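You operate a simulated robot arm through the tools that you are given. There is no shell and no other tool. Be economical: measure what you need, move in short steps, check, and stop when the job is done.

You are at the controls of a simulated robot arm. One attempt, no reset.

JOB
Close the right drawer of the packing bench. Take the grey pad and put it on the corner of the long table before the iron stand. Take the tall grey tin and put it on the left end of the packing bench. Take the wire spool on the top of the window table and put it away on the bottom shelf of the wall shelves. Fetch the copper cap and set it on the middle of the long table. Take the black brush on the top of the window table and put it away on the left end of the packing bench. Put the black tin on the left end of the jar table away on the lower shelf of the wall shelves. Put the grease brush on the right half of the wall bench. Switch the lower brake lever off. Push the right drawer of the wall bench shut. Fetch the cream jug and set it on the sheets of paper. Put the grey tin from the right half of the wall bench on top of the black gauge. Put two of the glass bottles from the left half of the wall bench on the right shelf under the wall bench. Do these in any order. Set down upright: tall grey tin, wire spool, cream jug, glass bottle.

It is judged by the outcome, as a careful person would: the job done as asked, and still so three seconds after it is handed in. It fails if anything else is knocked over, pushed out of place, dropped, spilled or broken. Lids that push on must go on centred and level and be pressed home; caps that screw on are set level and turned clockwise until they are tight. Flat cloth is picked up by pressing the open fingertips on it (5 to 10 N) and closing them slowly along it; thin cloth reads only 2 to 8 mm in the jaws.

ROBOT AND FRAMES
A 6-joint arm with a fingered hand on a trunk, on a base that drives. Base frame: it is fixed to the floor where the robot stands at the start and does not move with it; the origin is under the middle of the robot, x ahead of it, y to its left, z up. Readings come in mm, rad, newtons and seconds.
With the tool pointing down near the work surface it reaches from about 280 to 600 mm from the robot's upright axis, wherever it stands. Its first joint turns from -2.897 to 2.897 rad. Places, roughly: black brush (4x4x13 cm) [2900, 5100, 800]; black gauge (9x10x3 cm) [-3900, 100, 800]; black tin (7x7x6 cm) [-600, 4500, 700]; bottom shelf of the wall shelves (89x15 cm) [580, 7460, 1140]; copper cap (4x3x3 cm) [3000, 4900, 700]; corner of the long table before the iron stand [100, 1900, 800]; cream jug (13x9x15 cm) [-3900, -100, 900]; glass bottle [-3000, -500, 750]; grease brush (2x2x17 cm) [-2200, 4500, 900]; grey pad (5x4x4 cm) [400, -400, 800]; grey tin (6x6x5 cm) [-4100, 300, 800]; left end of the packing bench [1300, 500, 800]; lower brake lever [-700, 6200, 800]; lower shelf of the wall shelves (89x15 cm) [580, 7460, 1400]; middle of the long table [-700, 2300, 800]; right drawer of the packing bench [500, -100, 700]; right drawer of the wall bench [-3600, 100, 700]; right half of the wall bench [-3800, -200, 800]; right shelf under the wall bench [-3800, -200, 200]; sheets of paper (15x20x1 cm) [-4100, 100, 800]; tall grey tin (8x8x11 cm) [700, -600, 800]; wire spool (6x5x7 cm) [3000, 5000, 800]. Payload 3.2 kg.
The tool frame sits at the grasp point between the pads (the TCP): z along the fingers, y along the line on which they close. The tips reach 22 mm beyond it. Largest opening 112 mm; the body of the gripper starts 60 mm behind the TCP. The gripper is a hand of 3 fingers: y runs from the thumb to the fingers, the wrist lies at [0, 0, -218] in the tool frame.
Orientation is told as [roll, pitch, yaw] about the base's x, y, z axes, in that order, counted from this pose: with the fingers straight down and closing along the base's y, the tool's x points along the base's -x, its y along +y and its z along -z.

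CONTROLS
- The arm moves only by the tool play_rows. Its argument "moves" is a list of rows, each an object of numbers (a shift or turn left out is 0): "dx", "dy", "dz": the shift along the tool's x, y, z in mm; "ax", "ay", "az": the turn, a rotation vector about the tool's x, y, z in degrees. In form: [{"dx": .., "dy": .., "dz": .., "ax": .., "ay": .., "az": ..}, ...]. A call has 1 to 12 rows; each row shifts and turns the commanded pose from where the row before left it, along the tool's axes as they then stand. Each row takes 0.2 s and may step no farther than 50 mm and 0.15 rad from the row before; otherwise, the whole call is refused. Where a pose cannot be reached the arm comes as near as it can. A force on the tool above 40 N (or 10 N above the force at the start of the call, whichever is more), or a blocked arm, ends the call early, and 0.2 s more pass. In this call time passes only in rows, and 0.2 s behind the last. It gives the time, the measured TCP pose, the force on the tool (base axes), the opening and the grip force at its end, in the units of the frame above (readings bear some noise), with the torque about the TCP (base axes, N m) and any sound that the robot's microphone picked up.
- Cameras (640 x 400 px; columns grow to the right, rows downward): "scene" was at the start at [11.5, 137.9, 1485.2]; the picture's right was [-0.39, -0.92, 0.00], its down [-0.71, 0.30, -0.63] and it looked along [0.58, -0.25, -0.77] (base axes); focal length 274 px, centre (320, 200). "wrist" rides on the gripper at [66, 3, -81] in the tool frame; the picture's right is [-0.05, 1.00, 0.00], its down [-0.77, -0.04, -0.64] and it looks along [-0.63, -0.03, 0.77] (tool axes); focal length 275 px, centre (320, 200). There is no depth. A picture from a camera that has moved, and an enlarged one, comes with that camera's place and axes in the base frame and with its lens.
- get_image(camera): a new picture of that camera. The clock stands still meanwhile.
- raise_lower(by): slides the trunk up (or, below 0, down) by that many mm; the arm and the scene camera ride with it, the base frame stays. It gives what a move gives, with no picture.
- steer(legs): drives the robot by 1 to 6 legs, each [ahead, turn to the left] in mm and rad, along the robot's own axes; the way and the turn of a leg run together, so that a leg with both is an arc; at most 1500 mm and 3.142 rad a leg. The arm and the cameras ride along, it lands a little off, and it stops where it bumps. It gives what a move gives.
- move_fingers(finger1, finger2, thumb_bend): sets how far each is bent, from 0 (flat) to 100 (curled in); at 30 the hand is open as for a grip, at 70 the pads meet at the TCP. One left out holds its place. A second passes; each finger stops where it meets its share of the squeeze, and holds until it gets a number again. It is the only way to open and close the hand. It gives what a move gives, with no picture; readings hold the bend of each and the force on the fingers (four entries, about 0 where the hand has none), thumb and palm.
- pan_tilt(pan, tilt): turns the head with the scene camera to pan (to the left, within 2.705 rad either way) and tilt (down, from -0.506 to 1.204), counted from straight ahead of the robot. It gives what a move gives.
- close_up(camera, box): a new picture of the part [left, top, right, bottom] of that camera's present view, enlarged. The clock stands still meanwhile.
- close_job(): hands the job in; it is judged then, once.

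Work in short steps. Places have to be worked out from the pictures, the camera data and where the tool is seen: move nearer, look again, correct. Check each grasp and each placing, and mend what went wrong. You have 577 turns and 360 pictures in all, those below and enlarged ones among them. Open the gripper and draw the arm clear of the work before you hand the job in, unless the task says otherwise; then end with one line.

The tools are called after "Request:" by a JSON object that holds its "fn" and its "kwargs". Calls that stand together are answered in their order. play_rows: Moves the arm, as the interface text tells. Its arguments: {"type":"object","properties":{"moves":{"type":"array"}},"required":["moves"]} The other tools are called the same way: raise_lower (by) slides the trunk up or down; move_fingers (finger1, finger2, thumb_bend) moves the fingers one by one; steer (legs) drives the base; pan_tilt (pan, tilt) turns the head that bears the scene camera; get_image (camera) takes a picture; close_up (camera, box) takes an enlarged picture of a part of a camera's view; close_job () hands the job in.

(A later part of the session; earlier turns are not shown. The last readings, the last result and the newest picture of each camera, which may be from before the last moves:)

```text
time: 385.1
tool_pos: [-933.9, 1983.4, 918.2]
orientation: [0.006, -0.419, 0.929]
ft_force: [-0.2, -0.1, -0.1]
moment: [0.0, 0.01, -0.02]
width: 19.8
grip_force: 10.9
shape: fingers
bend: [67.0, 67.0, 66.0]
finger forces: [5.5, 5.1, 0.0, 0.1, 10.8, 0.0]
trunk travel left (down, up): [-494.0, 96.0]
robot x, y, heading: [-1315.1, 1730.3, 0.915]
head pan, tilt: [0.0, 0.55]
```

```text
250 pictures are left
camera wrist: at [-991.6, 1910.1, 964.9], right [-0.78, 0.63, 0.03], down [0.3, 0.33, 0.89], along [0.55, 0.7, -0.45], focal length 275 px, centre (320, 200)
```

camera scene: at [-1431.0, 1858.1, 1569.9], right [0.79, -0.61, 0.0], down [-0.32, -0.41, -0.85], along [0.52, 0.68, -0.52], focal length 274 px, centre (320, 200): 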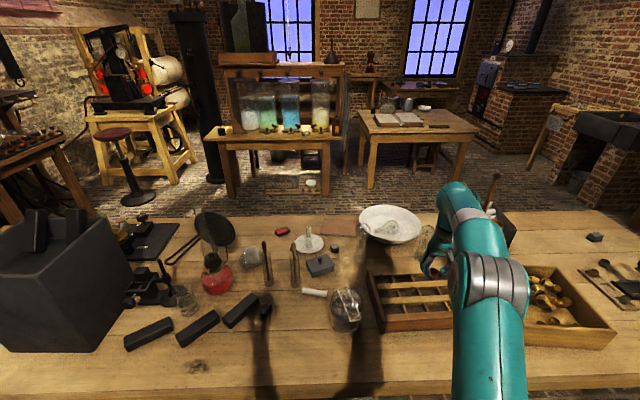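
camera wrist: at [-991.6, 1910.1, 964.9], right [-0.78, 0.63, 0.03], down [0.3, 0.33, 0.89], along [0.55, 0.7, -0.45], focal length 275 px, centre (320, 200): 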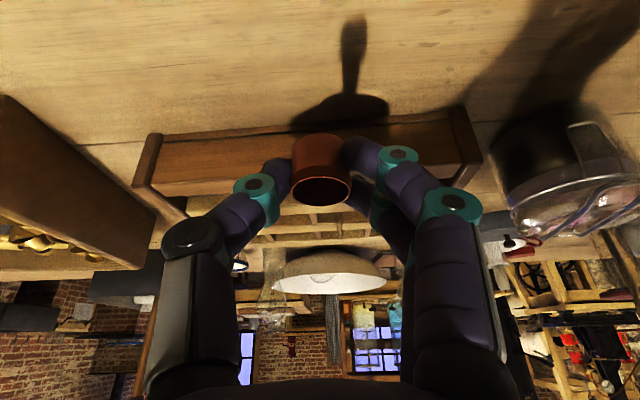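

Held firmly now. I'll drive 150 mm closer, then extend the arm over the organiser.

Request:
{"fn": "steer", "kwargs": {"legs": [[150, 0]]}}

Request:
{"fn": "play_rows", "kwargs": {"moves": [{"dx": -41, "dz": 18}, {"dx": -41, "dz": 18}, {"dx": -41, "dz": 18}, {"dx": -41, "dz": 18}]}}

Request:
{"fn": "get_image", "kwargs": {"camera": "wrist"}}

```text
time: 386.5
tool_pos: [-840.0, 2104.8, 919.0]
orientation: [0.007, -0.416, 0.926]
ft_force: [0.4, -0.8, 0.3]
moment: [0.02, 0.01, -0.01]
width: 19.7
grip_force: 10.6
shape: fingers
bend: [67.0, 67.0, 66.0]
finger forces: [5.5, 5.1, 0.1, 0.1, 10.9, 0.0]
trunk travel left (down, up): [-494.0, 96.0]
robot x, y, heading: [-1224.9, 1851.4, 0.911]
head pan, tilt: [0.0, 0.55]
```

```text
time: 387.5
tool_pos: [-730.8, 2249.5, 919.0]
orientation: [0.006, -0.416, 0.928]
ft_force: [-0.7, 0.2, -0.4]
moment: [-0.01, 0.02, -0.03]
width: 19.8
grip_force: 10.9
shape: fingers
bend: [67.0, 67.0, 66.0]
finger forces: [5.5, 5.2, 0.0, 0.0, 10.7, 0.1]
trunk travel left (down, up): [-494.0, 96.0]
robot x, y, heading: [-1225.5, 1851.5, 0.908]
head pan, tilt: [0.0, 0.55]
```

```text
249 pictures are left
camera wrist: at [-789.0, 2176.4, 965.5], right [-0.78, 0.63, 0.03], down [0.3, 0.33, 0.89], along [0.55, 0.7, -0.45], focal length 275 px, centre (320, 200)
```

wrist: 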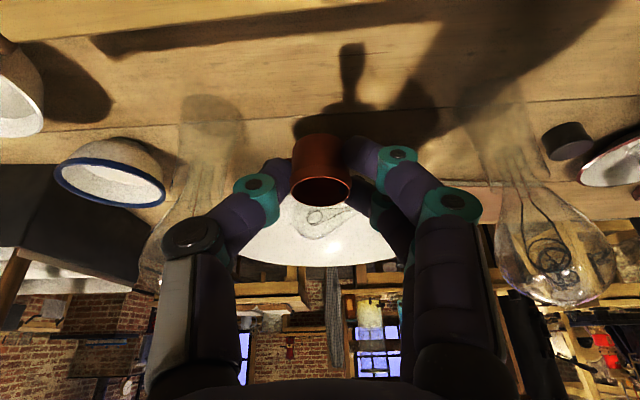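

Request:
{"fn": "play_rows", "kwargs": {"moves": [{"dx": -32, "dz": 14}, {"dx": -32, "dz": 14}]}}

Request:
{"fn": "get_image", "kwargs": {"camera": "wrist"}}

Request:
{"fn": "get_image", "kwargs": {"camera": "scene"}}

```text
time: 388.1
tool_pos: [-697.1, 2298.8, 917.3]
orientation: [0.009, -0.416, 0.925]
ft_force: [0.2, 0.5, -0.3]
moment: [-0.05, 0.02, 0.0]
width: 19.2
grip_force: 10.3
shape: fingers
bend: [68.0, 67.0, 66.0]
finger forces: [5.6, 5.5, 0.1, 0.0, 10.5, 0.0]
out of reach, approached as far as the arm can: row 2
trunk travel left (down, up): [-494.0, 96.0]
robot x, y, heading: [-1222.7, 1855.4, 0.914]
head pan, tilt: [0.0, 0.55]
```

```text
248 pictures are left
camera wrist: at [-753.0, 2226.3, 963.2], right [-0.77, 0.63, 0.03], down [0.3, 0.33, 0.89], along [0.55, 0.7, -0.45], focal length 275 px, centre (320, 200)
```

wrist: 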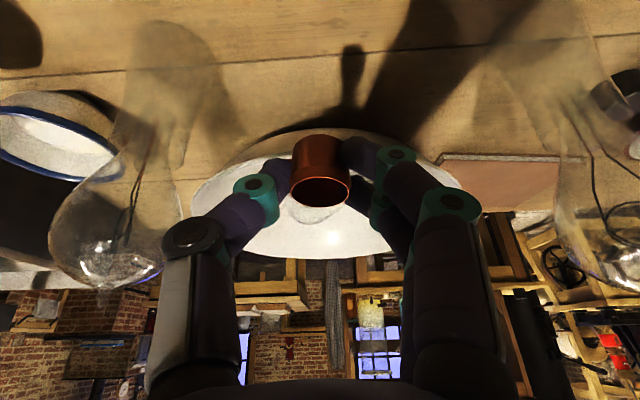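

```text
247 pictures are left
camera scene: at [-1337.1, 1979.9, 1482.6], right [0.79, -0.61, 0.0], down [-0.32, -0.41, -0.85], along [0.52, 0.67, -0.52], focal length 274 px, centre (320, 200)
```

scene: 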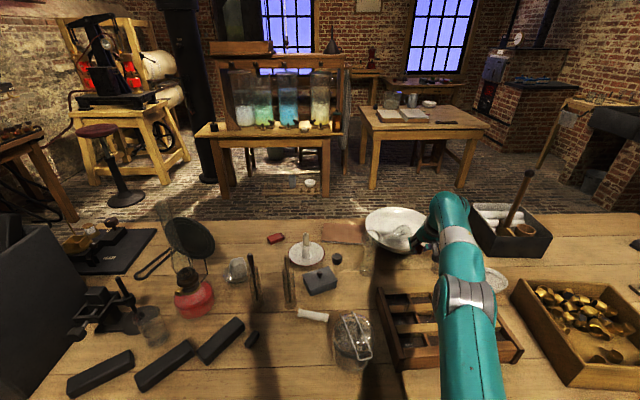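

Directly over clear wood now, at (-697,2299). I shift 12 mm away from the left bulb and lower.

Request:
{"fn": "play_rows", "kwargs": {"moves": [{"dy": 12}]}}

Request:
{"fn": "raise_lower", "kwargs": {"by": -85}}

Request:
{"fn": "get_image", "kwargs": {"camera": "wrist"}}

```text
time: 388.5
tool_pos: [-705.6, 2306.1, 918.4]
orientation: [0.007, -0.417, 0.927]
ft_force: [0.3, -0.2, 1.0]
moment: [0.01, -0.02, 0.02]
width: 18.6
grip_force: 10.4
shape: fingers
bend: [68.0, 67.0, 66.0]
finger forces: [5.6, 5.4, 0.0, 0.0, 10.5, 0.1]
trunk travel left (down, up): [-494.0, 96.0]
robot x, y, heading: [-1228.3, 1852.9, 0.911]
head pan, tilt: [0.0, 0.55]
```

```text
time: 389.7
tool_pos: [-704.9, 2305.6, 833.7]
orientation: [0.008, -0.418, 0.926]
ft_force: [-0.1, -0.4, 0.2]
moment: [0.04, 0.04, 0.03]
width: 19.1
grip_force: 10.7
shape: fingers
bend: [68.0, 67.0, 66.0]
finger forces: [5.6, 5.4, 0.1, 0.1, 10.5, 0.1]
trunk travel left (down, up): [-409.0, 181.0]
robot x, y, heading: [-1223.7, 1853.3, 0.913]
head pan, tilt: [0.0, 0.55]
```

```text
246 pictures are left
camera wrist: at [-762.2, 2233.0, 879.9], right [-0.78, 0.63, 0.03], down [0.3, 0.33, 0.89], along [0.56, 0.7, -0.45], focal length 275 px, centre (320, 200)
```

wrist: 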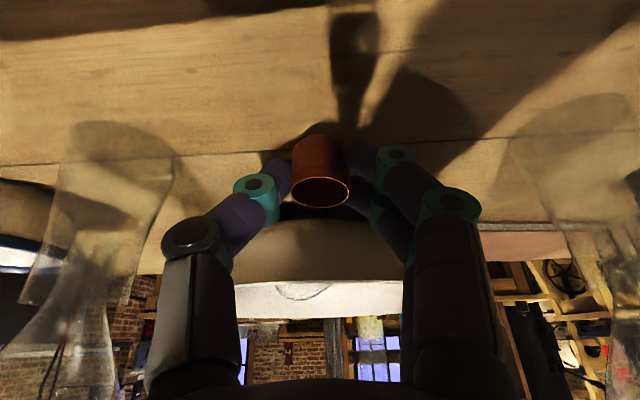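

Request:
{"fn": "raise_lower", "kwargs": {"by": -20}}

Request:
{"fn": "raise_lower", "kwargs": {"by": -4}}

Request:
{"fn": "get_image", "kwargs": {"camera": "wrist"}}

```text
time: 390.4
tool_pos: [-704.5, 2306.7, 813.8]
orientation: [0.006, -0.417, 0.926]
ft_force: [0.1, -0.1, -0.3]
moment: [-0.04, -0.02, -0.05]
width: 19.0
grip_force: 10.9
shape: fingers
bend: [68.0, 67.0, 66.0]
finger forces: [5.6, 5.5, 0.1, 0.1, 10.5, 0.0]
trunk travel left (down, up): [-389.0, 201.0]
robot x, y, heading: [-1224.7, 1849.6, 0.918]
head pan, tilt: [0.0, 0.55]
```

```text
time: 390.9
tool_pos: [-705.3, 2306.3, 807.9]
orientation: [0.005, -0.417, 0.926]
ft_force: [0.7, 0.1, -0.1]
moment: [0.03, 0.0, 0.02]
width: 18.8
grip_force: 10.9
shape: fingers
bend: [68.0, 67.0, 66.0]
finger forces: [5.6, 5.4, 0.1, 0.1, 10.6, 0.0]
trunk travel left (down, up): [-385.0, 205.0]
robot x, y, heading: [-1228.1, 1850.8, 0.913]
head pan, tilt: [0.0, 0.55]
```

```text
245 pictures are left
camera wrist: at [-762.2, 2233.0, 855.9], right [-0.78, 0.63, 0.03], down [0.3, 0.33, 0.89], along [0.56, 0.7, -0.45], focal length 275 px, centre (320, 200)
```

wrist: 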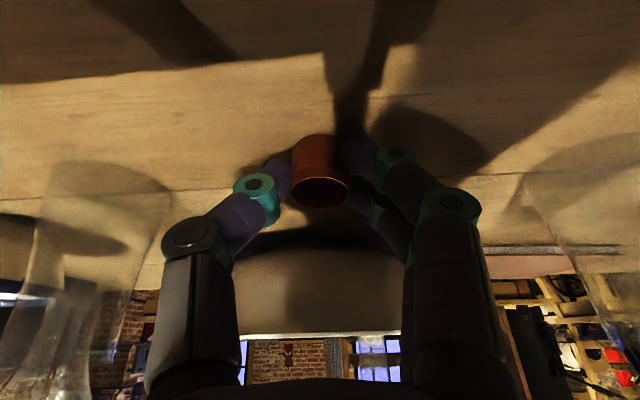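

Request:
{"fn": "raise_lower", "kwargs": {"by": -3}}

Request:
{"fn": "raise_lower", "kwargs": {"by": -2}}

```text
time: 391.4
tool_pos: [-705.5, 2306.6, 808.6]
orientation: [0.008, -0.419, 0.927]
ft_force: [1.4, 1.0, 5.7]
moment: [0.0, -0.01, -0.01]
width: 18.6
grip_force: 12.8
shape: fingers
bend: [68.0, 67.0, 66.0]
finger forces: [8.3, 6.1, 0.0, 0.0, 11.0, 0.0]
trunk travel left (down, up): [-382.0, 208.0]
robot x, y, heading: [-1224.8, 1851.3, 0.91]
head pan, tilt: [0.0, 0.55]
```

```text
time: 392.0
tool_pos: [-705.2, 2306.2, 806.3]
orientation: [0.009, -0.422, 0.926]
ft_force: [3.3, 4.9, 16.2]
moment: [0.16, 0.04, -0.05]
width: 18.5
grip_force: 17.7
shape: fingers
bend: [70.0, 68.0, 66.0]
finger forces: [16.9, 6.0, 0.0, 0.1, 11.5, 0.0]
trunk travel left (down, up): [-380.0, 210.0]
robot x, y, heading: [-1225.7, 1853.6, 0.913]
head pan, tilt: [0.0, 0.55]
```

Contact. I ease up 2 mm, release a little, then lift and check.

Request:
{"fn": "raise_lower", "kwargs": {"by": 2}}

Request:
{"fn": "move_fingers", "kwargs": {"finger1": 59, "finger2": 59, "thumb_bend": 60}}

Request:
{"fn": "raise_lower", "kwargs": {"by": 130}}

Request:
{"fn": "get_image", "kwargs": {"camera": "wrist"}}

```text
time: 392.5
tool_pos: [-706.2, 2306.7, 806.9]
orientation: [0.006, -0.419, 0.927]
ft_force: [1.4, 4.4, 12.1]
moment: [0.15, -0.04, 0.0]
width: 18.4
grip_force: 14.9
shape: fingers
bend: [70.0, 68.0, 66.0]
finger forces: [12.1, 6.4, 0.0, 0.0, 10.8, 0.1]
trunk travel left (down, up): [-382.0, 208.0]
robot x, y, heading: [-1227.2, 1855.2, 0.913]
head pan, tilt: [0.0, 0.55]
```

```text
time: 393.5
tool_pos: [-705.9, 2305.9, 807.3]
orientation: [0.009, -0.419, 0.928]
ft_force: [2.4, 2.2, 15.1]
moment: [0.14, 0.1, -0.08]
width: 22.3
grip_force: 7.5
shape: fingers
bend: [68.0, 59.0, 60.0]
finger forces: [14.8, 0.0, 0.0, 0.0, 0.4, 0.0]
trunk travel left (down, up): [-382.0, 208.0]
robot x, y, heading: [-1226.1, 1852.6, 0.914]
head pan, tilt: [0.0, 0.55]
```

```text
time: 395.1
tool_pos: [-705.8, 2306.3, 936.8]
orientation: [0.006, -0.419, 0.926]
ft_force: [-0.2, -0.2, 0.2]
moment: [-0.01, 0.0, 0.0]
width: 28.5
grip_force: 0.2
shape: fingers
bend: [59.0, 59.0, 60.0]
finger forces: [0.0, 0.1, 0.1, 0.1, 0.1, 0.1]
trunk travel left (down, up): [-512.0, 78.0]
robot x, y, heading: [-1223.8, 1852.3, 0.913]
head pan, tilt: [0.0, 0.55]
```

```text
244 pictures are left
camera wrist: at [-762.2, 2233.1, 982.8], right [-0.78, 0.63, 0.03], down [0.3, 0.33, 0.89], along [0.56, 0.7, -0.45], focal length 275 px, centre (320, 200)
```

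wrist: 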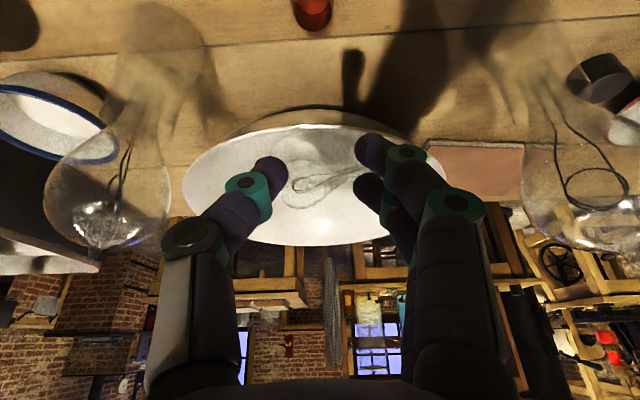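

The cap stands upright in the middle. I retract the arm, straighten it, back off and turn toward the wall bench to look.

Request:
{"fn": "play_rows", "kwargs": {"moves": [{"dx": 35, "dz": -18}, {"dx": 35, "dz": -18}, {"dx": 35, "dz": -18}, {"dx": 35, "dz": -18}, {"dx": 35, "dz": -18}, {"ay": 8}, {"ay": 8}, {"ay": 8}]}}

Request:
{"fn": "steer", "kwargs": {"legs": [[-400, 0], [0, 2.6]]}}

Request:
{"fn": "pan_tilt", "kwargs": {"pan": 0.0, "tilt": 0.4}}

Request:
{"fn": "get_image", "kwargs": {"camera": "scene"}}

```text
time: 396.9
tool_pos: [-821.7, 2149.0, 948.4]
orientation: [0.006, 0.004, 0.93]
ft_force: [-0.2, 0.4, -0.2]
moment: [-0.03, -0.02, 0.0]
width: 28.5
grip_force: 0.2
shape: fingers
bend: [59.0, 59.0, 60.0]
finger forces: [0.0, 0.0, 0.0, 0.0, 0.0, 0.1]
trunk travel left (down, up): [-512.0, 78.0]
robot x, y, heading: [-1227.2, 1854.3, 0.913]
head pan, tilt: [0.0, 0.55]
```

```text
time: 405.6
tool_pos: [-1965.0, 1468.8, 948.9]
orientation: [0.007, 0.0, -2.716]
ft_force: [0.7, -0.1, 0.4]
moment: [0.0, 0.05, 0.01]
width: 28.5
grip_force: 0.0
shape: fingers
bend: [59.0, 59.0, 60.0]
finger forces: [0.0, 0.0, 0.1, 0.0, 0.0, 0.0]
trunk travel left (down, up): [-512.0, 78.0]
robot x, y, heading: [-1468.2, 1534.8, -2.736]
head pan, tilt: [0.0, 0.55]
```

```text
time: 406.2
tool_pos: [-1963.9, 1469.7, 949.0]
orientation: [0.006, 0.002, -2.715]
ft_force: [-0.5, -0.3, -0.3]
moment: [0.01, 0.04, 0.01]
width: 28.6
grip_force: 0.1
shape: fingers
bend: [59.0, 59.0, 60.0]
finger forces: [0.0, 0.0, 0.0, 0.0, 0.0, 0.0]
trunk travel left (down, up): [-512.0, 78.0]
robot x, y, heading: [-1471.8, 1531.6, -2.733]
head pan, tilt: [0.0, 0.4]
```

```text
243 pictures are left
camera scene: at [-1432.6, 1370.2, 1514.3], right [-0.4, 0.92, 0.0], down [0.36, 0.15, -0.92], along [-0.85, -0.37, -0.39], focal length 274 px, centre (320, 200)
```

scene: 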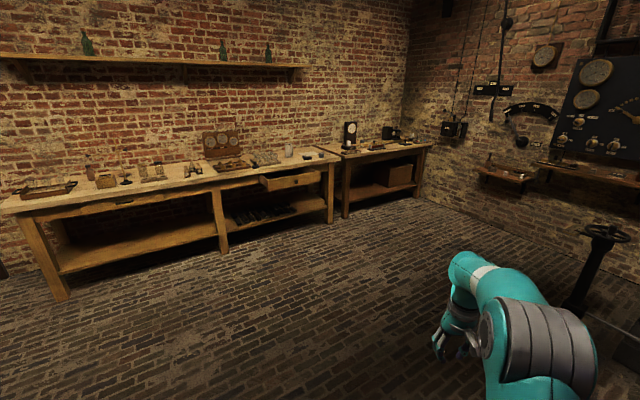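

The wall bench's front edge runs from about (-2071,-1054) to (-4186,409), and the open right drawer's handle is at ≈(-3577,110). I'll drive to face it.

Request:
{"fn": "steer", "kwargs": {"legs": [[0, 0.106], [1037, 0], [1037, 0], [0, 0.451]]}}

Request:
{"fn": "pan_tilt", "kwargs": {"pan": 0.0, "tilt": 0.8}}

Request:
{"fn": "get_image", "kwargs": {"camera": "scene"}}

Request:
{"fn": "get_image", "kwargs": {"camera": "wrist"}}

```text
time: 418.3
tool_pos: [-3630.2, 207.2, 948.7]
orientation: [0.007, 0.001, -2.14]
ft_force: [0.1, 0.3, 0.3]
moment: [0.0, -0.02, 0.03]
width: 28.4
grip_force: 0.0
shape: fingers
bend: [59.0, 59.0, 60.0]
finger forces: [0.0, 0.0, 0.0, 0.1, 0.0, 0.0]
trunk travel left (down, up): [-512.0, 78.0]
robot x, y, heading: [-3247.6, 530.3, -2.165]
head pan, tilt: [0.0, 0.4]
```

```text
time: 419.1
tool_pos: [-3630.6, 206.8, 948.5]
orientation: [0.008, 0.002, -2.141]
ft_force: [0.3, 1.3, -0.4]
moment: [-0.03, -0.02, 0.0]
width: 28.2
grip_force: 0.1
shape: fingers
bend: [59.0, 59.0, 60.0]
finger forces: [0.0, 0.1, 0.0, 0.1, 0.0, 0.0]
trunk travel left (down, up): [-512.0, 78.0]
robot x, y, heading: [-3248.7, 531.3, -2.155]
head pan, tilt: [0.0, 0.799]
```

```text
242 pictures are left
camera scene: at [-3121.2, 422.5, 1479.3], right [-0.83, 0.56, 0.0], down [0.4, 0.6, -0.7], along [-0.39, -0.58, -0.72], focal length 274 px, centre (320, 200)
```

scene: 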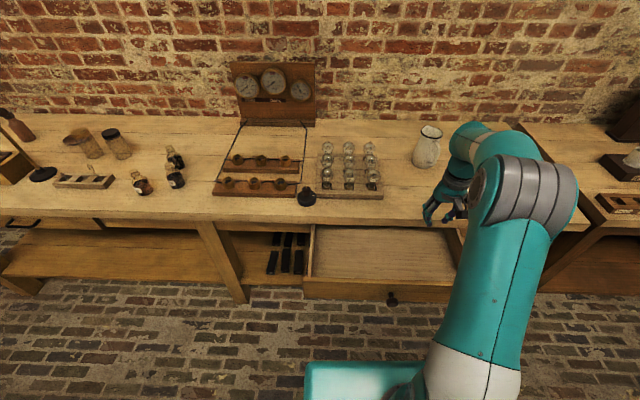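

```text
241 pictures are left
camera wrist: at [-3591.2, 261.5, 1028.5], right [0.82, -0.58, 0.01], down [-0.45, -0.63, 0.63], along [-0.36, -0.52, -0.77], focal length 275 px, centre (320, 200)
```

wrist: 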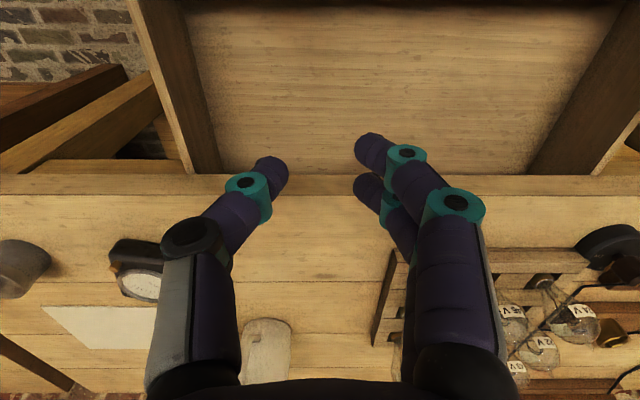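

The drawer is right below me. I'll back off 200 mm, close the fingers, lower and tilt the hand to push the front shut.

Request:
{"fn": "steer", "kwargs": {"legs": [[-200, 0]]}}

Request:
{"fn": "move_fingers", "kwargs": {"finger1": 70, "finger2": 70, "thumb_bend": 70}}

Request:
{"fn": "raise_lower", "kwargs": {"by": -235}}

Request:
{"fn": "play_rows", "kwargs": {"moves": [{"dy": 30}, {"dy": 30}, {"ay": -7.5}, {"ay": -7.5}, {"ay": -7.5}, {"ay": -7.5}, {"ay": -7.5}, {"ay": -7.5}]}}

Request:
{"fn": "get_image", "kwargs": {"camera": "scene"}}

```text
time: 420.7
tool_pos: [-3518.2, 373.5, 948.8]
orientation: [0.007, 0.002, -2.139]
ft_force: [0.4, -0.1, -0.3]
moment: [0.0, -0.01, 0.04]
width: 28.2
grip_force: 0.1
shape: fingers
bend: [59.0, 59.0, 60.0]
finger forces: [0.1, 0.0, 0.1, 0.0, 0.1, 0.0]
trunk travel left (down, up): [-512.0, 78.0]
robot x, y, heading: [-3137.9, 696.6, -2.158]
head pan, tilt: [0.0, 0.799]
```

```text
time: 421.7
tool_pos: [-3518.4, 372.2, 948.4]
orientation: [0.006, 0.001, -2.14]
ft_force: [1.2, -1.1, 0.1]
moment: [-0.03, 0.0, 0.01]
width: 2.5
grip_force: 0.1
shape: fingers
bend: [70.0, 70.0, 70.0]
finger forces: [0.1, 0.0, 0.0, 0.0, 0.0, 0.0]
trunk travel left (down, up): [-512.0, 78.0]
robot x, y, heading: [-3138.9, 697.0, -2.161]
head pan, tilt: [0.0, 0.799]
```

```text
time: 424.2
tool_pos: [-3518.4, 373.1, 713.4]
orientation: [0.007, 0.001, -2.14]
ft_force: [0.0, 0.6, 0.3]
moment: [0.01, 0.02, 0.01]
width: 2.9
grip_force: 0.1
shape: fingers
bend: [70.0, 70.0, 70.0]
finger forces: [0.0, 0.1, 0.0, 0.0, 0.1, 0.0]
trunk travel left (down, up): [-277.0, 313.0]
robot x, y, heading: [-3138.6, 699.3, -2.153]
head pan, tilt: [0.0, 0.799]
```

```text
time: 426.0
tool_pos: [-3461.0, 336.5, 711.5]
orientation: [0.05, -0.676, -2.148]
ft_force: [0.2, -0.2, 0.3]
moment: [0.01, 0.02, 0.03]
width: 2.7
grip_force: 0.0
shape: fingers
bend: [70.0, 70.0, 70.0]
finger forces: [0.0, 0.0, 0.1, 0.0, 0.0, 0.0]
out of reach, approached as far as the arm can: row 8
trunk travel left (down, up): [-277.0, 313.0]
robot x, y, heading: [-3139.6, 700.7, -2.156]
head pan, tilt: [0.0, 0.799]
```

```text
240 pictures are left
camera scene: at [-3010.2, 588.9, 1244.2], right [-0.83, 0.55, 0.0], down [0.4, 0.6, -0.7], along [-0.39, -0.58, -0.72], focal length 274 px, centre (320, 200)
```

scene: 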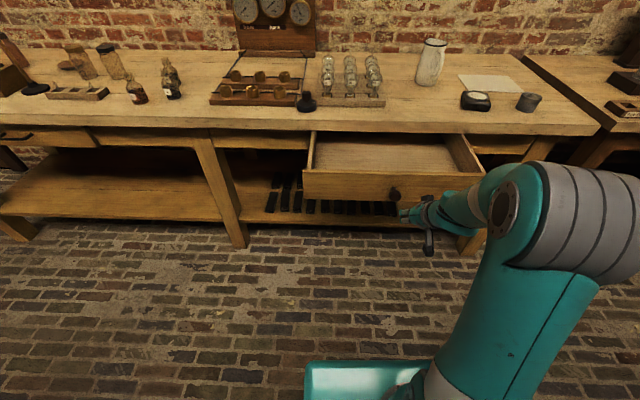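

The fingertips are level with the drawer front, just right of the knob. I push forward.

Request:
{"fn": "play_rows", "kwargs": {"moves": [{"dx": -27, "dz": 21.8}, {"dx": -27, "dz": 21.8}, {"dx": -19.5, "dz": 15.6}, {"dx": -19.5, "dz": 15.6}, {"dx": -19.5, "dz": 15.6}, {"dx": -19.5, "dz": 15.6}, {"dx": -15.6, "dz": 12.5}, {"dx": -15.6, "dz": 12.5}]}}

Request:
{"fn": "get_image", "kwargs": {"camera": "scene"}}

```text
time: 427.8
tool_pos: [-3570.9, 157.6, 711.8]
orientation: [0.052, -0.675, -2.147]
ft_force: [-12.1, 5.3, -1.9]
moment: [0.02, 0.02, -0.27]
width: 4.9
grip_force: 8.8
shape: fingers
bend: [70.0, 73.0, 69.0]
finger forces: [0.0, 17.2, 0.1, 0.1, 0.1, 0.0]
trunk travel left (down, up): [-277.0, 313.0]
robot x, y, heading: [-3139.6, 696.2, -2.155]
head pan, tilt: [0.0, 0.799]
```

```text
239 pictures are left
camera scene: at [-3011.6, 589.4, 1244.4], right [-0.83, 0.56, 0.0], down [0.4, 0.6, -0.7], along [-0.39, -0.58, -0.72], focal length 274 px, centre (320, 200)
```

scene: 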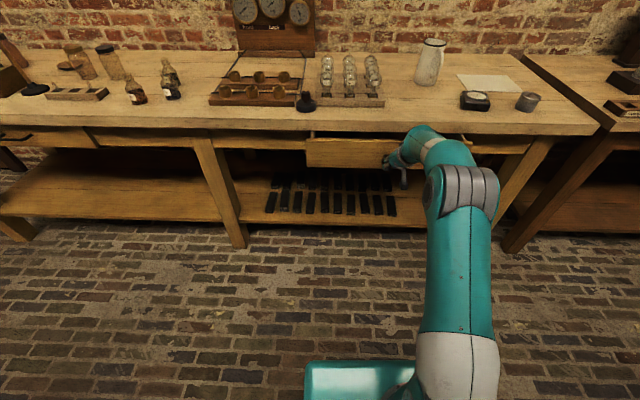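

Request:
{"fn": "play_rows", "kwargs": {"moves": [{"dx": -11.7, "dz": 9.4}, {"dx": -11.7, "dz": 9.4}, {"dx": -7.8, "dz": 6.2}, {"dx": -7.8, "dz": 6.2}, {"dx": -7.8, "dz": 6.2}, {"dx": -7.8, "dz": 6.2}, {"dx": -7.8, "dz": 6.2}, {"dx": -7.8, "dz": 6.2}]}}

Request:
{"fn": "get_image", "kwargs": {"camera": "scene"}}

```text
time: 429.6
tool_pos: [-3600.2, 108.2, 710.9]
orientation: [0.053, -0.676, -2.148]
ft_force: [-15.7, 10.8, -0.5]
moment: [0.09, 0.02, -0.34]
width: 5.7
grip_force: 12.1
shape: fingers
bend: [70.0, 74.0, 69.0]
finger forces: [0.0, 23.1, 0.0, 0.0, 0.0, 0.1]
out of reach, approached as far as the arm can: row 6, 7, 8
trunk travel left (down, up): [-277.0, 313.0]
robot x, y, heading: [-3137.2, 699.4, -2.161]
head pan, tilt: [0.0, 0.799]
```

```text
238 pictures are left
camera scene: at [-3012.3, 589.6, 1244.5], right [-0.83, 0.56, 0.0], down [0.4, 0.6, -0.7], along [-0.39, -0.58, -0.72], focal length 274 px, centre (320, 200)
```

scene: 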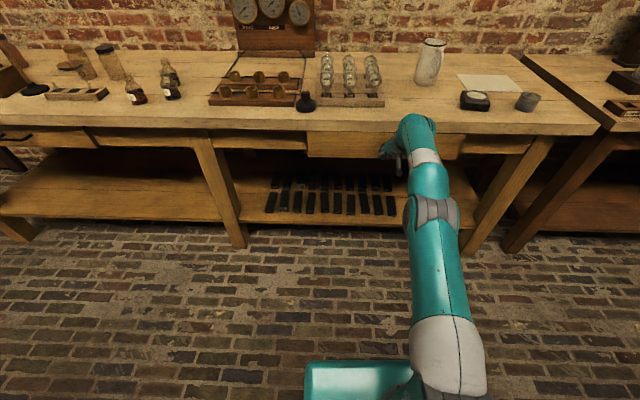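

The arm is at its reach limit. I'll retract a little, drive 120 mm closer and push the rest.

Request:
{"fn": "play_rows", "kwargs": {"moves": [{"dx": 31, "dz": -25}, {"dx": 31, "dz": -25}, {"dx": 31, "dz": -25}, {"dx": 31, "dz": -25}]}}

Request:
{"fn": "steer", "kwargs": {"legs": [[120, 0]]}}

Request:
{"fn": "close_up", "kwargs": {"camera": "scene", "box": [140, 80, 640, 260]}}

```text
time: 430.6
tool_pos: [-3517.2, 244.4, 710.7]
orientation: [0.053, -0.677, -2.147]
ft_force: [0.0, -0.5, 0.2]
moment: [0.01, -0.01, -0.01]
width: 3.0
grip_force: 0.1
shape: fingers
bend: [70.0, 70.0, 70.0]
finger forces: [0.0, 0.1, 0.0, 0.0, 0.1, 0.1]
trunk travel left (down, up): [-277.0, 313.0]
robot x, y, heading: [-3137.7, 693.1, -2.156]
head pan, tilt: [0.0, 0.799]
```

```text
time: 431.8
tool_pos: [-3583.7, 140.3, 710.2]
orientation: [0.053, -0.675, -2.146]
ft_force: [0.5, 0.1, -0.4]
moment: [-0.02, 0.0, 0.03]
width: 2.8
grip_force: 0.1
shape: fingers
bend: [70.0, 70.0, 70.0]
finger forces: [0.0, 0.1, 0.0, 0.1, 0.1, 0.0]
trunk travel left (down, up): [-277.0, 313.0]
robot x, y, heading: [-3203.8, 599.4, -2.158]
head pan, tilt: [0.0, 0.799]
```

```text
1.28 times, centred on (390, 170) of scene
camera zoom: at [-3078.0, 487.3, 1244.2], right [-0.83, 0.56, 0.0], down [0.4, 0.6, -0.7], along [-0.39, -0.58, -0.72], focal length 351 px, centre (230, 238)
```

zoom: 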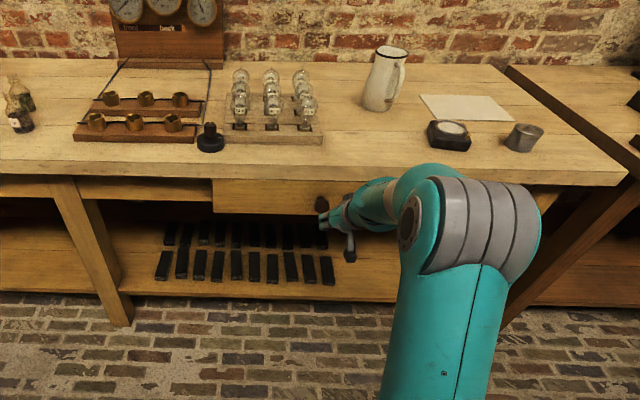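

Request:
{"fn": "play_rows", "kwargs": {"moves": [{"dx": -15.6, "dz": 12.5}, {"dx": -11.7, "dz": 9.4}, {"dx": -7.8, "dz": 6.2}, {"dx": -7.8, "dz": 6.2}, {"dx": -7.8, "dz": 6.2}, {"dx": -5, "dz": 4}, {"dx": -5, "dz": 4}, {"dx": -5, "dz": 4}, {"dx": -5, "dz": 4}]}}

Request:
{"fn": "close_up", "kwargs": {"camera": "scene", "box": [140, 80, 640, 260]}}

```text
time: 433.1
tool_pos: [-3612.6, 89.1, 706.7]
orientation: [0.052, -0.657, -2.139]
ft_force: [12.3, 14.2, 1.0]
moment: [0.05, -0.07, 0.09]
width: 2.7
grip_force: 9.5
shape: fingers
bend: [70.0, 74.0, 70.0]
finger forces: [0.0, 18.4, 0.0, 0.0, 0.1, 0.0]
trunk travel left (down, up): [-277.0, 313.0]
robot x, y, heading: [-3204.8, 596.3, -2.158]
head pan, tilt: [0.0, 0.799]
stopped in row 6: the force on the tool passed its limit at 46 N (the readings are from after the stop); the commanded pose is now the measured one
```

```text
1.28 times, centred on (390, 170) of scene
camera zoom: at [-3076.1, 489.5, 1244.3], right [-0.83, 0.56, 0.0], down [0.4, 0.59, -0.7], along [-0.39, -0.58, -0.72], focal length 351 px, centre (230, 238)
```

zoom: 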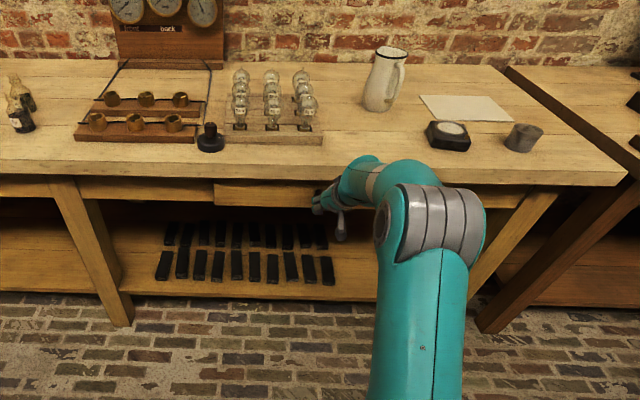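

The drawer hit its stop (46 N, right at its centre). Next is the grey tin at about (-4061,272), to go onto the black gauge at ≈(-3936,148). I retract, straighten and reposition.

Request:
{"fn": "steer", "kwargs": {"legs": [[-250, 0]]}}

Request:
{"fn": "raise_lower", "kwargs": {"by": 300}}

Request:
{"fn": "play_rows", "kwargs": {"moves": [{"ay": 7.5}, {"ay": 7.5}, {"ay": 7.5}, {"ay": 7.5}, {"ay": 7.6}, {"ax": 3.0}]}}

Request:
{"fn": "move_fingers", "kwargs": {"finger1": 35, "finger2": 35, "thumb_bend": 35}}

Request:
{"fn": "steer", "kwargs": {"legs": [[0, -0.808], [525, 0], [0, 0.79]]}}

Request:
{"fn": "get_image", "kwargs": {"camera": "scene"}}

Request:
{"fn": "get_image", "kwargs": {"camera": "wrist"}}

```text
time: 434.9
tool_pos: [-3474.2, 292.3, 705.8]
orientation: [0.052, -0.661, -2.135]
ft_force: [0.3, -0.3, 0.9]
moment: [0.01, -0.01, 0.04]
width: 2.9
grip_force: 0.0
shape: fingers
bend: [70.0, 70.0, 70.0]
finger forces: [0.1, 0.0, 0.0, 0.1, 0.0, 0.0]
trunk travel left (down, up): [-277.0, 313.0]
robot x, y, heading: [-3068.8, 800.4, -2.156]
head pan, tilt: [0.0, 0.799]
```

```text
time: 437.9
tool_pos: [-3475.4, 291.4, 1005.5]
orientation: [0.051, -0.661, -2.134]
ft_force: [0.2, 0.5, -0.6]
moment: [0.0, -0.01, -0.02]
width: 2.5
grip_force: 0.1
shape: fingers
bend: [70.0, 70.0, 70.0]
finger forces: [0.0, 0.0, 0.0, 0.0, 0.0, 0.0]
trunk travel left (down, up): [-577.0, 13.0]
robot x, y, heading: [-3070.0, 801.2, -2.151]
head pan, tilt: [0.0, 0.799]
```

```text
time: 439.3
tool_pos: [-3452.6, 331.0, 996.8]
orientation: [-0.012, -0.005, -2.104]
ft_force: [0.2, 0.3, -0.1]
moment: [0.02, 0.03, 0.02]
width: 2.7
grip_force: 0.0
shape: fingers
bend: [70.0, 70.0, 70.0]
finger forces: [0.1, 0.1, 0.0, 0.1, 0.1, 0.0]
out of reach, approached as far as the arm can: row 4, 5
trunk travel left (down, up): [-577.0, 13.0]
robot x, y, heading: [-3070.9, 803.3, -2.149]
head pan, tilt: [0.0, 0.799]
```

```text
time: 440.3
tool_pos: [-3452.4, 331.8, 995.8]
orientation: [-0.01, -0.005, -2.104]
ft_force: [0.5, 0.2, -0.1]
moment: [0.01, -0.01, 0.01]
width: 97.3
grip_force: 0.1
shape: fingers
bend: [35.0, 35.0, 35.0]
finger forces: [0.0, 0.0, 0.0, 0.1, 0.0, 0.1]
trunk travel left (down, up): [-577.0, 13.0]
robot x, y, heading: [-3065.9, 801.1, -2.158]
head pan, tilt: [0.0, 0.799]
```

```text
time: 447.6
tool_pos: [-3988.2, 248.6, 996.0]
orientation: [-0.012, -0.005, -2.131]
ft_force: [-0.4, 0.1, -0.8]
moment: [-0.01, 0.01, -0.02]
width: 97.5
grip_force: 0.0
shape: fingers
bend: [35.0, 35.0, 35.0]
finger forces: [0.1, 0.0, 0.0, 0.0, 0.0, 0.0]
trunk travel left (down, up): [-577.0, 13.0]
robot x, y, heading: [-3589.2, 708.8, -2.179]
head pan, tilt: [0.0, 0.799]
```

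```text
235 pictures are left
camera scene: at [-3465.7, 597.0, 1544.2], right [-0.82, 0.57, 0.0], down [0.41, 0.59, -0.7], along [-0.4, -0.57, -0.72], focal length 274 px, centre (320, 200)
```

scene: 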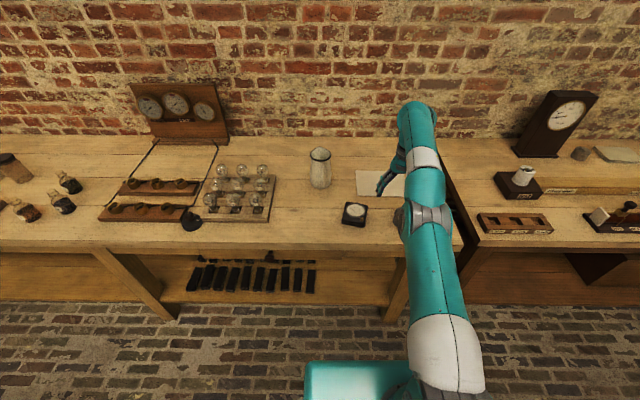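

```text
234 pictures are left
camera wrist: at [-3949.5, 302.3, 1076.0], right [0.82, -0.57, -0.01], down [-0.43, -0.64, 0.64], along [-0.37, -0.52, -0.77], focal length 275 px, centre (320, 200)
```

wrist: 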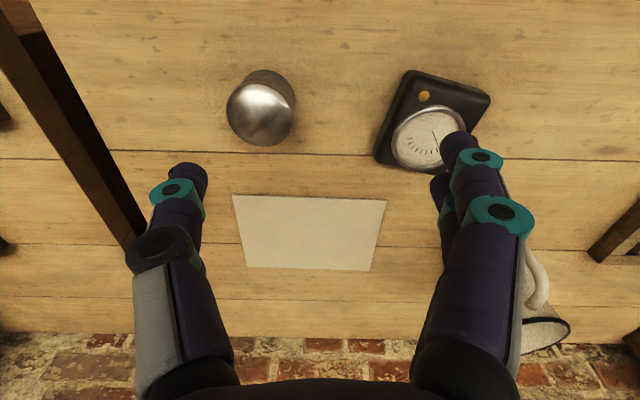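

The tin is at about (-4050,257) and the gauge at (-3927,149). I drive 130 mm ahead and bring the hand over the tin.

Request:
{"fn": "play_rows", "kwargs": {"moves": [{"dx": 45, "dy": -10}, {"dx": 45, "dy": -20}, {"dx": 14, "dy": -21}]}}

Request:
{"fn": "steer", "kwargs": {"legs": [[130, 0]]}}

Request:
{"fn": "get_image", "kwargs": {"camera": "wrist"}}

```text
time: 448.4
tool_pos: [-4020.0, 284.7, 1008.2]
orientation: [-0.01, -0.003, -2.132]
ft_force: [0.4, -0.2, 0.1]
moment: [0.02, 0.01, -0.03]
width: 97.5
grip_force: 0.2
shape: fingers
bend: [35.0, 35.0, 35.0]
finger forces: [0.0, 0.0, 0.0, 0.0, 0.0, 0.0]
out of reach, approached as far as the arm can: row 1, 2, 3
trunk travel left (down, up): [-577.0, 13.0]
robot x, y, heading: [-3591.3, 707.0, -2.182]
head pan, tilt: [0.0, 0.799]
```

```text
time: 449.6
tool_pos: [-4095.2, 176.0, 1007.7]
orientation: [-0.011, -0.003, -2.129]
ft_force: [-0.4, 0.0, -0.3]
moment: [0.02, -0.01, -0.03]
width: 97.0
grip_force: 0.0
shape: fingers
bend: [35.0, 35.0, 35.0]
finger forces: [0.0, 0.0, 0.0, 0.0, 0.0, 0.0]
trunk travel left (down, up): [-577.0, 13.0]
robot x, y, heading: [-3662.6, 601.8, -2.18]
head pan, tilt: [0.0, 0.799]
```

```text
233 pictures are left
camera wrist: at [-4055.4, 229.9, 1086.4], right [0.82, -0.57, -0.01], down [-0.43, -0.64, 0.64], along [-0.37, -0.52, -0.77], focal length 275 px, centre (320, 200)
```

wrist: 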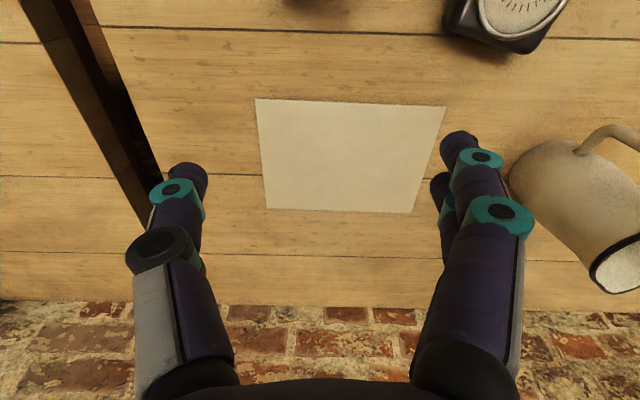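

Request:
{"fn": "play_rows", "kwargs": {"moves": [{"dx": 40}, {"dx": 40}]}}

```text
time: 450.2
tool_pos: [-4096.0, 182.3, 1011.9]
orientation: [-0.008, 0.001, -2.13]
ft_force: [0.3, 0.2, 1.1]
moment: [0.01, 0.02, 0.0]
width: 97.5
grip_force: 0.1
shape: fingers
bend: [35.0, 35.0, 35.0]
finger forces: [0.0, 0.0, 0.0, 0.1, 0.2, 0.1]
out of reach, approached as far as the arm can: row 1, 2
trunk travel left (down, up): [-577.0, 13.0]
robot x, y, heading: [-3663.9, 602.7, -2.185]
head pan, tilt: [0.0, 0.799]
```

The arm seems stuck at a wrist limit. I'll yaw the hand about 10° (as in earlier poses that reached well) and try again.

Request:
{"fn": "play_rows", "kwargs": {"moves": [{"az": -6}, {"az": -6}, {"dx": 30}, {"dx": 30}]}}

```text
time: 451.2
tool_pos: [-4106.3, 195.9, 1021.3]
orientation: [-0.011, 0.001, -1.918]
ft_force: [0.7, -0.2, -0.3]
moment: [-0.05, 0.02, -0.01]
width: 97.5
grip_force: 0.1
shape: fingers
bend: [35.0, 35.0, 35.0]
finger forces: [0.0, 0.1, 0.0, 0.0, 0.1, 0.0]
out of reach, approached as far as the arm can: row 3, 4
trunk travel left (down, up): [-577.0, 13.0]
robot x, y, heading: [-3666.9, 600.8, -2.18]
head pan, tilt: [0.0, 0.799]
```

Request:
{"fn": "pan_tilt", "kwargs": {"pan": -0.5, "tilt": 0.5}}

Request:
{"fn": "get_image", "kwargs": {"camera": "scene"}}

```text
time: 452.2
tool_pos: [-4106.9, 196.8, 1022.5]
orientation: [-0.011, 0.003, -1.92]
ft_force: [0.6, 0.3, -0.5]
moment: [-0.01, -0.03, 0.01]
width: 97.3
grip_force: 0.1
shape: fingers
bend: [35.0, 35.0, 35.0]
finger forces: [0.0, 0.0, 0.1, 0.1, 0.0, 0.0]
trunk travel left (down, up): [-577.0, 13.0]
robot x, y, heading: [-3666.2, 601.5, -2.185]
head pan, tilt: [-0.499, 0.499]
```

```text
232 pictures are left
camera scene: at [-3575.8, 516.0, 1570.1], right [-0.45, 0.9, 0.0], down [0.43, 0.21, -0.88], along [-0.79, -0.39, -0.48], focal length 274 px, centre (320, 200)
```

scene: 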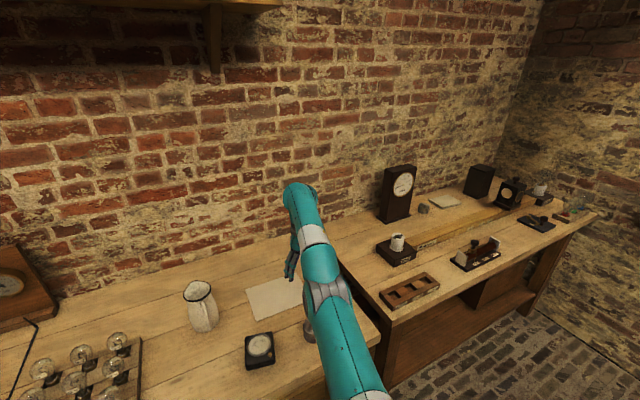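

The arm looks fully straight (singular). I'll try a straight inward step, back and down together.

Request:
{"fn": "play_rows", "kwargs": {"moves": [{"dx": 30, "dz": 38}, {"dx": 30, "dz": 38}, {"dx": 20, "dz": 30}]}}

```text
time: 453.0
tool_pos: [-4135.0, 207.9, 965.2]
orientation: [-0.01, -0.001, -1.92]
ft_force: [0.4, -0.5, 1.3]
moment: [-0.03, -0.03, -0.03]
width: 97.4
grip_force: 0.0
shape: fingers
bend: [35.0, 35.0, 35.0]
finger forces: [0.1, 0.0, 0.0, 0.0, 0.1, 0.0]
out of reach, approached as far as the arm can: row 1, 2, 3
trunk travel left (down, up): [-577.0, 13.0]
robot x, y, heading: [-3664.2, 599.6, -2.181]
head pan, tilt: [-0.499, 0.499]
```

Request:
{"fn": "play_rows", "kwargs": {"moves": [{"dz": -45}, {"dz": -45}, {"dx": 30}, {"dx": 30}]}}

Request:
{"fn": "pan_tilt", "kwargs": {"pan": -0.4, "tilt": 1.1}}

Request:
{"fn": "get_image", "kwargs": {"camera": "scene"}}

```text
time: 454.0
tool_pos: [-4104.1, 279.7, 1049.2]
orientation: [-0.011, -0.002, -1.921]
ft_force: [-0.7, 1.3, -0.2]
moment: [0.01, 0.0, 0.04]
width: 97.7
grip_force: 0.1
shape: fingers
bend: [35.0, 35.0, 35.0]
finger forces: [0.0, 0.0, 0.0, 0.1, 0.0, 0.0]
out of reach, approached as far as the arm can: row 1, 2
trunk travel left (down, up): [-577.0, 13.0]
robot x, y, heading: [-3664.7, 600.3, -2.18]
head pan, tilt: [-0.499, 0.499]
```

```text
time: 455.0
tool_pos: [-4104.3, 278.2, 1048.1]
orientation: [-0.01, -0.001, -1.92]
ft_force: [-0.3, -0.7, 0.0]
moment: [-0.03, 0.0, -0.01]
width: 97.5
grip_force: 0.1
shape: fingers
bend: [35.0, 35.0, 35.0]
finger forces: [0.0, 0.0, 0.0, 0.0, 0.1, 0.0]
trunk travel left (down, up): [-577.0, 13.0]
robot x, y, heading: [-3664.7, 600.3, -2.181]
head pan, tilt: [-0.4, 1.1]
```

```text
231 pictures are left
camera scene: at [-3547.9, 523.0, 1522.5], right [-0.53, 0.85, 0.0], down [0.75, 0.47, -0.45], along [-0.39, -0.24, -0.89], focal length 274 px, centre (320, 200)
```

scene: 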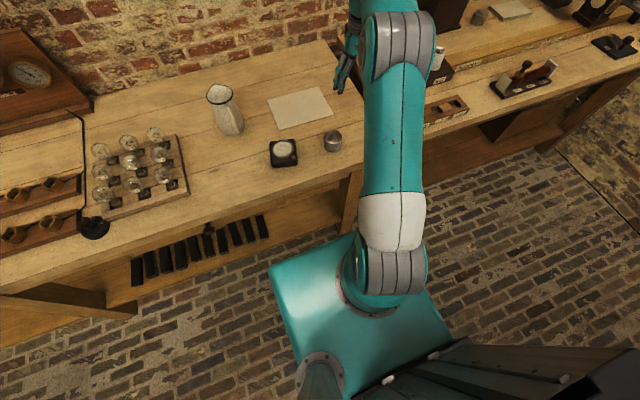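

Raising first freed it: the arm has a lower limit, so I'll keep the arm high and use the trunk for height. Shift 58 mm over the tin and lower the trunk.

Request:
{"fn": "play_rows", "kwargs": {"moves": [{"dy": 30}, {"dy": 28}]}}

Request:
{"fn": "raise_lower", "kwargs": {"by": -120}}

Request:
{"fn": "get_image", "kwargs": {"camera": "wrist"}}

```text
time: 455.6
tool_pos: [-4049.7, 259.1, 1049.2]
orientation: [-0.013, -0.002, -1.919]
ft_force: [-0.3, 0.1, 1.0]
moment: [-0.01, 0.0, -0.02]
width: 97.6
grip_force: 0.1
shape: fingers
bend: [35.0, 35.0, 35.0]
finger forces: [0.0, 0.1, 0.0, 0.0, 0.0, 0.0]
trunk travel left (down, up): [-577.0, 13.0]
robot x, y, heading: [-3665.6, 601.9, -2.18]
head pan, tilt: [-0.4, 1.1]
```

```text
time: 457.1
tool_pos: [-4051.3, 258.9, 928.6]
orientation: [-0.011, 0.001, -1.919]
ft_force: [-0.9, -0.1, 0.2]
moment: [0.0, 0.01, 0.02]
width: 97.4
grip_force: 0.0
shape: fingers
bend: [35.0, 35.0, 35.0]
finger forces: [0.1, 0.0, 0.1, 0.1, 0.0, 0.0]
trunk travel left (down, up): [-457.0, 133.0]
robot x, y, heading: [-3663.3, 601.5, -2.184]
head pan, tilt: [-0.4, 1.1]
```

```text
230 pictures are left
camera wrist: at [-4024.2, 319.8, 1008.5], right [0.92, -0.39, -0.01], down [-0.29, -0.71, 0.64], along [-0.25, -0.58, -0.77], focal length 275 px, centre (320, 200)
```

wrist: 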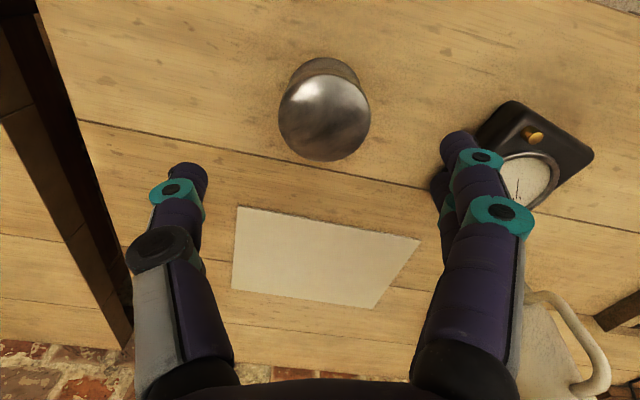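

Well aligned over the tin. I lower to z≈818 and close.

Request:
{"fn": "raise_lower", "kwargs": {"by": -108}}

Request:
{"fn": "move_fingers", "kwargs": {"finger1": 65, "finger2": 65, "thumb_bend": 65}}

Request:
{"fn": "get_image", "kwargs": {"camera": "wrist"}}

```text
time: 458.5
tool_pos: [-4051.8, 259.3, 823.2]
orientation: [-0.013, -0.007, -1.921]
ft_force: [-8.4, -2.0, 25.0]
moment: [-0.53, -1.21, -0.33]
width: 99.1
grip_force: 12.8
shape: fingers
bend: [36.0, 35.0, 35.0]
finger forces: [14.9, 9.7, 0.0, 0.0, 0.7, 0.0]
trunk travel left (down, up): [-349.0, 241.0]
robot x, y, heading: [-3664.3, 601.4, -2.181]
head pan, tilt: [-0.4, 1.1]
```

```text
time: 458.9
tool_pos: [-4048.1, 257.0, 825.7]
orientation: [-0.014, -0.015, -1.916]
ft_force: [6.2, -0.8, 35.3]
moment: [-0.38, -1.47, 0.05]
width: 44.7
grip_force: 28.4
shape: fingers
bend: [59.0, 55.0, 61.0]
finger forces: [24.6, 22.0, 0.1, 0.1, 9.1, 0.0]
trunk travel left (down, up): [-349.0, 241.0]
robot x, y, heading: [-3666.9, 599.4, -2.18]
head pan, tilt: [-0.4, 1.1]
stopped: the force on the tool passed its limit at 45 N (the readings are from after the stop); the commanded pose is now the measured one
```

```text
229 pictures are left
camera wrist: at [-4021.5, 319.5, 905.8], right [0.92, -0.38, -0.02], down [-0.28, -0.71, 0.65], along [-0.26, -0.59, -0.76], focal length 275 px, centre (320, 200)
```

wrist: 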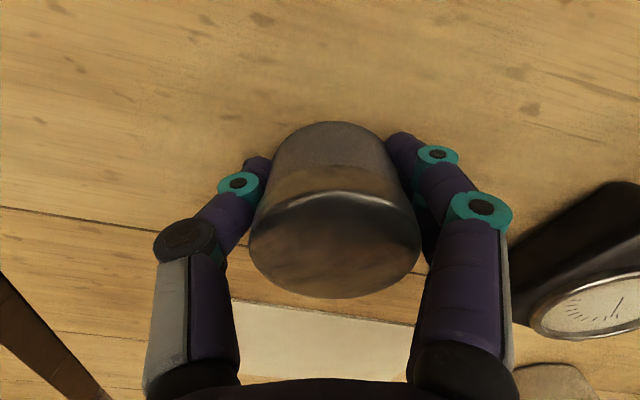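

Request:
{"fn": "raise_lower", "kwargs": {"by": 6}}

Request:
{"fn": "move_fingers", "kwargs": {"finger1": 66, "finger2": 66, "thumb_bend": 66}}

Request:
{"fn": "raise_lower", "kwargs": {"by": 110}}

Request:
{"fn": "get_image", "kwargs": {"camera": "wrist"}}

```text
time: 459.4
tool_pos: [-4050.4, 258.7, 827.0]
orientation: [-0.012, -0.002, -1.918]
ft_force: [1.1, -0.5, 2.8]
moment: [-0.09, -0.16, -0.03]
width: 44.7
grip_force: 14.4
shape: fingers
bend: [57.0, 54.0, 60.0]
finger forces: [8.1, 8.9, 0.0, 0.1, 11.8, 0.1]
trunk travel left (down, up): [-355.0, 235.0]
robot x, y, heading: [-3663.5, 599.0, -2.185]
head pan, tilt: [-0.4, 1.1]
```

```text
time: 460.4
tool_pos: [-4051.1, 256.7, 829.0]
orientation: [-0.012, -0.005, -1.919]
ft_force: [0.0, -1.2, 0.9]
moment: [0.0, 0.02, 0.0]
width: 44.4
grip_force: 15.3
shape: fingers
bend: [56.0, 53.0, 60.0]
finger forces: [6.7, 8.1, 0.0, 0.0, 14.1, 0.0]
trunk travel left (down, up): [-355.0, 235.0]
robot x, y, heading: [-3667.5, 603.7, -2.183]
head pan, tilt: [-0.4, 1.1]
```

```text
time: 461.9
tool_pos: [-4051.7, 257.3, 937.6]
orientation: [-0.012, -0.004, -1.918]
ft_force: [0.8, -0.2, -0.6]
moment: [0.0, -0.04, 0.01]
width: 44.2
grip_force: 14.5
shape: fingers
bend: [56.0, 53.0, 60.0]
finger forces: [6.9, 8.2, 0.1, 0.1, 14.2, 0.1]
trunk travel left (down, up): [-465.0, 125.0]
robot x, y, heading: [-3667.0, 602.3, -2.176]
head pan, tilt: [-0.4, 1.1]
```

```text
228 pictures are left
camera wrist: at [-4023.9, 318.7, 1018.0], right [0.92, -0.38, -0.01], down [-0.29, -0.71, 0.64], along [-0.25, -0.59, -0.77], focal length 275 px, centre (320, 200)
```

wrist: 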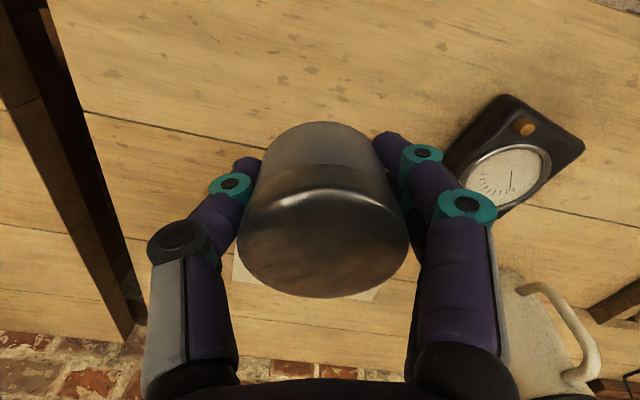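

Tin held. Let me check the gauge's top before placing.

Request:
{"fn": "close_up", "kwargs": {"camera": "wrist", "box": [430, 70, 610, 230]}}

Request:
{"fn": "close_up", "kwargs": {"camera": "scene", "box": [220, 90, 360, 190]}}

```text
2.50 times, centred on (520, 150) of wrist
camera zoom: at [-4023.9, 318.7, 1018.0], right [0.92, -0.38, -0.01], down [-0.29, -0.71, 0.64], along [-0.25, -0.59, -0.77], focal length 688 px, centre (-180, 325)
```

zoom: 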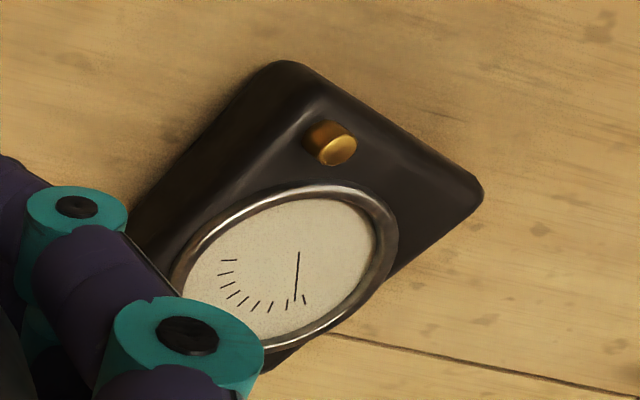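

```text
4.00 times, centred on (290, 140) of scene
camera zoom: at [-3547.9, 523.0, 1410.4], right [-0.53, 0.85, 0.0], down [0.75, 0.48, -0.45], along [-0.38, -0.24, -0.89], focal length 1098 px, centre (440, 440)
```

zoom: 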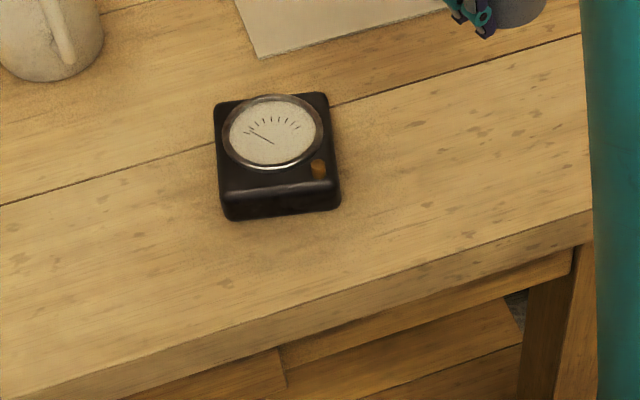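

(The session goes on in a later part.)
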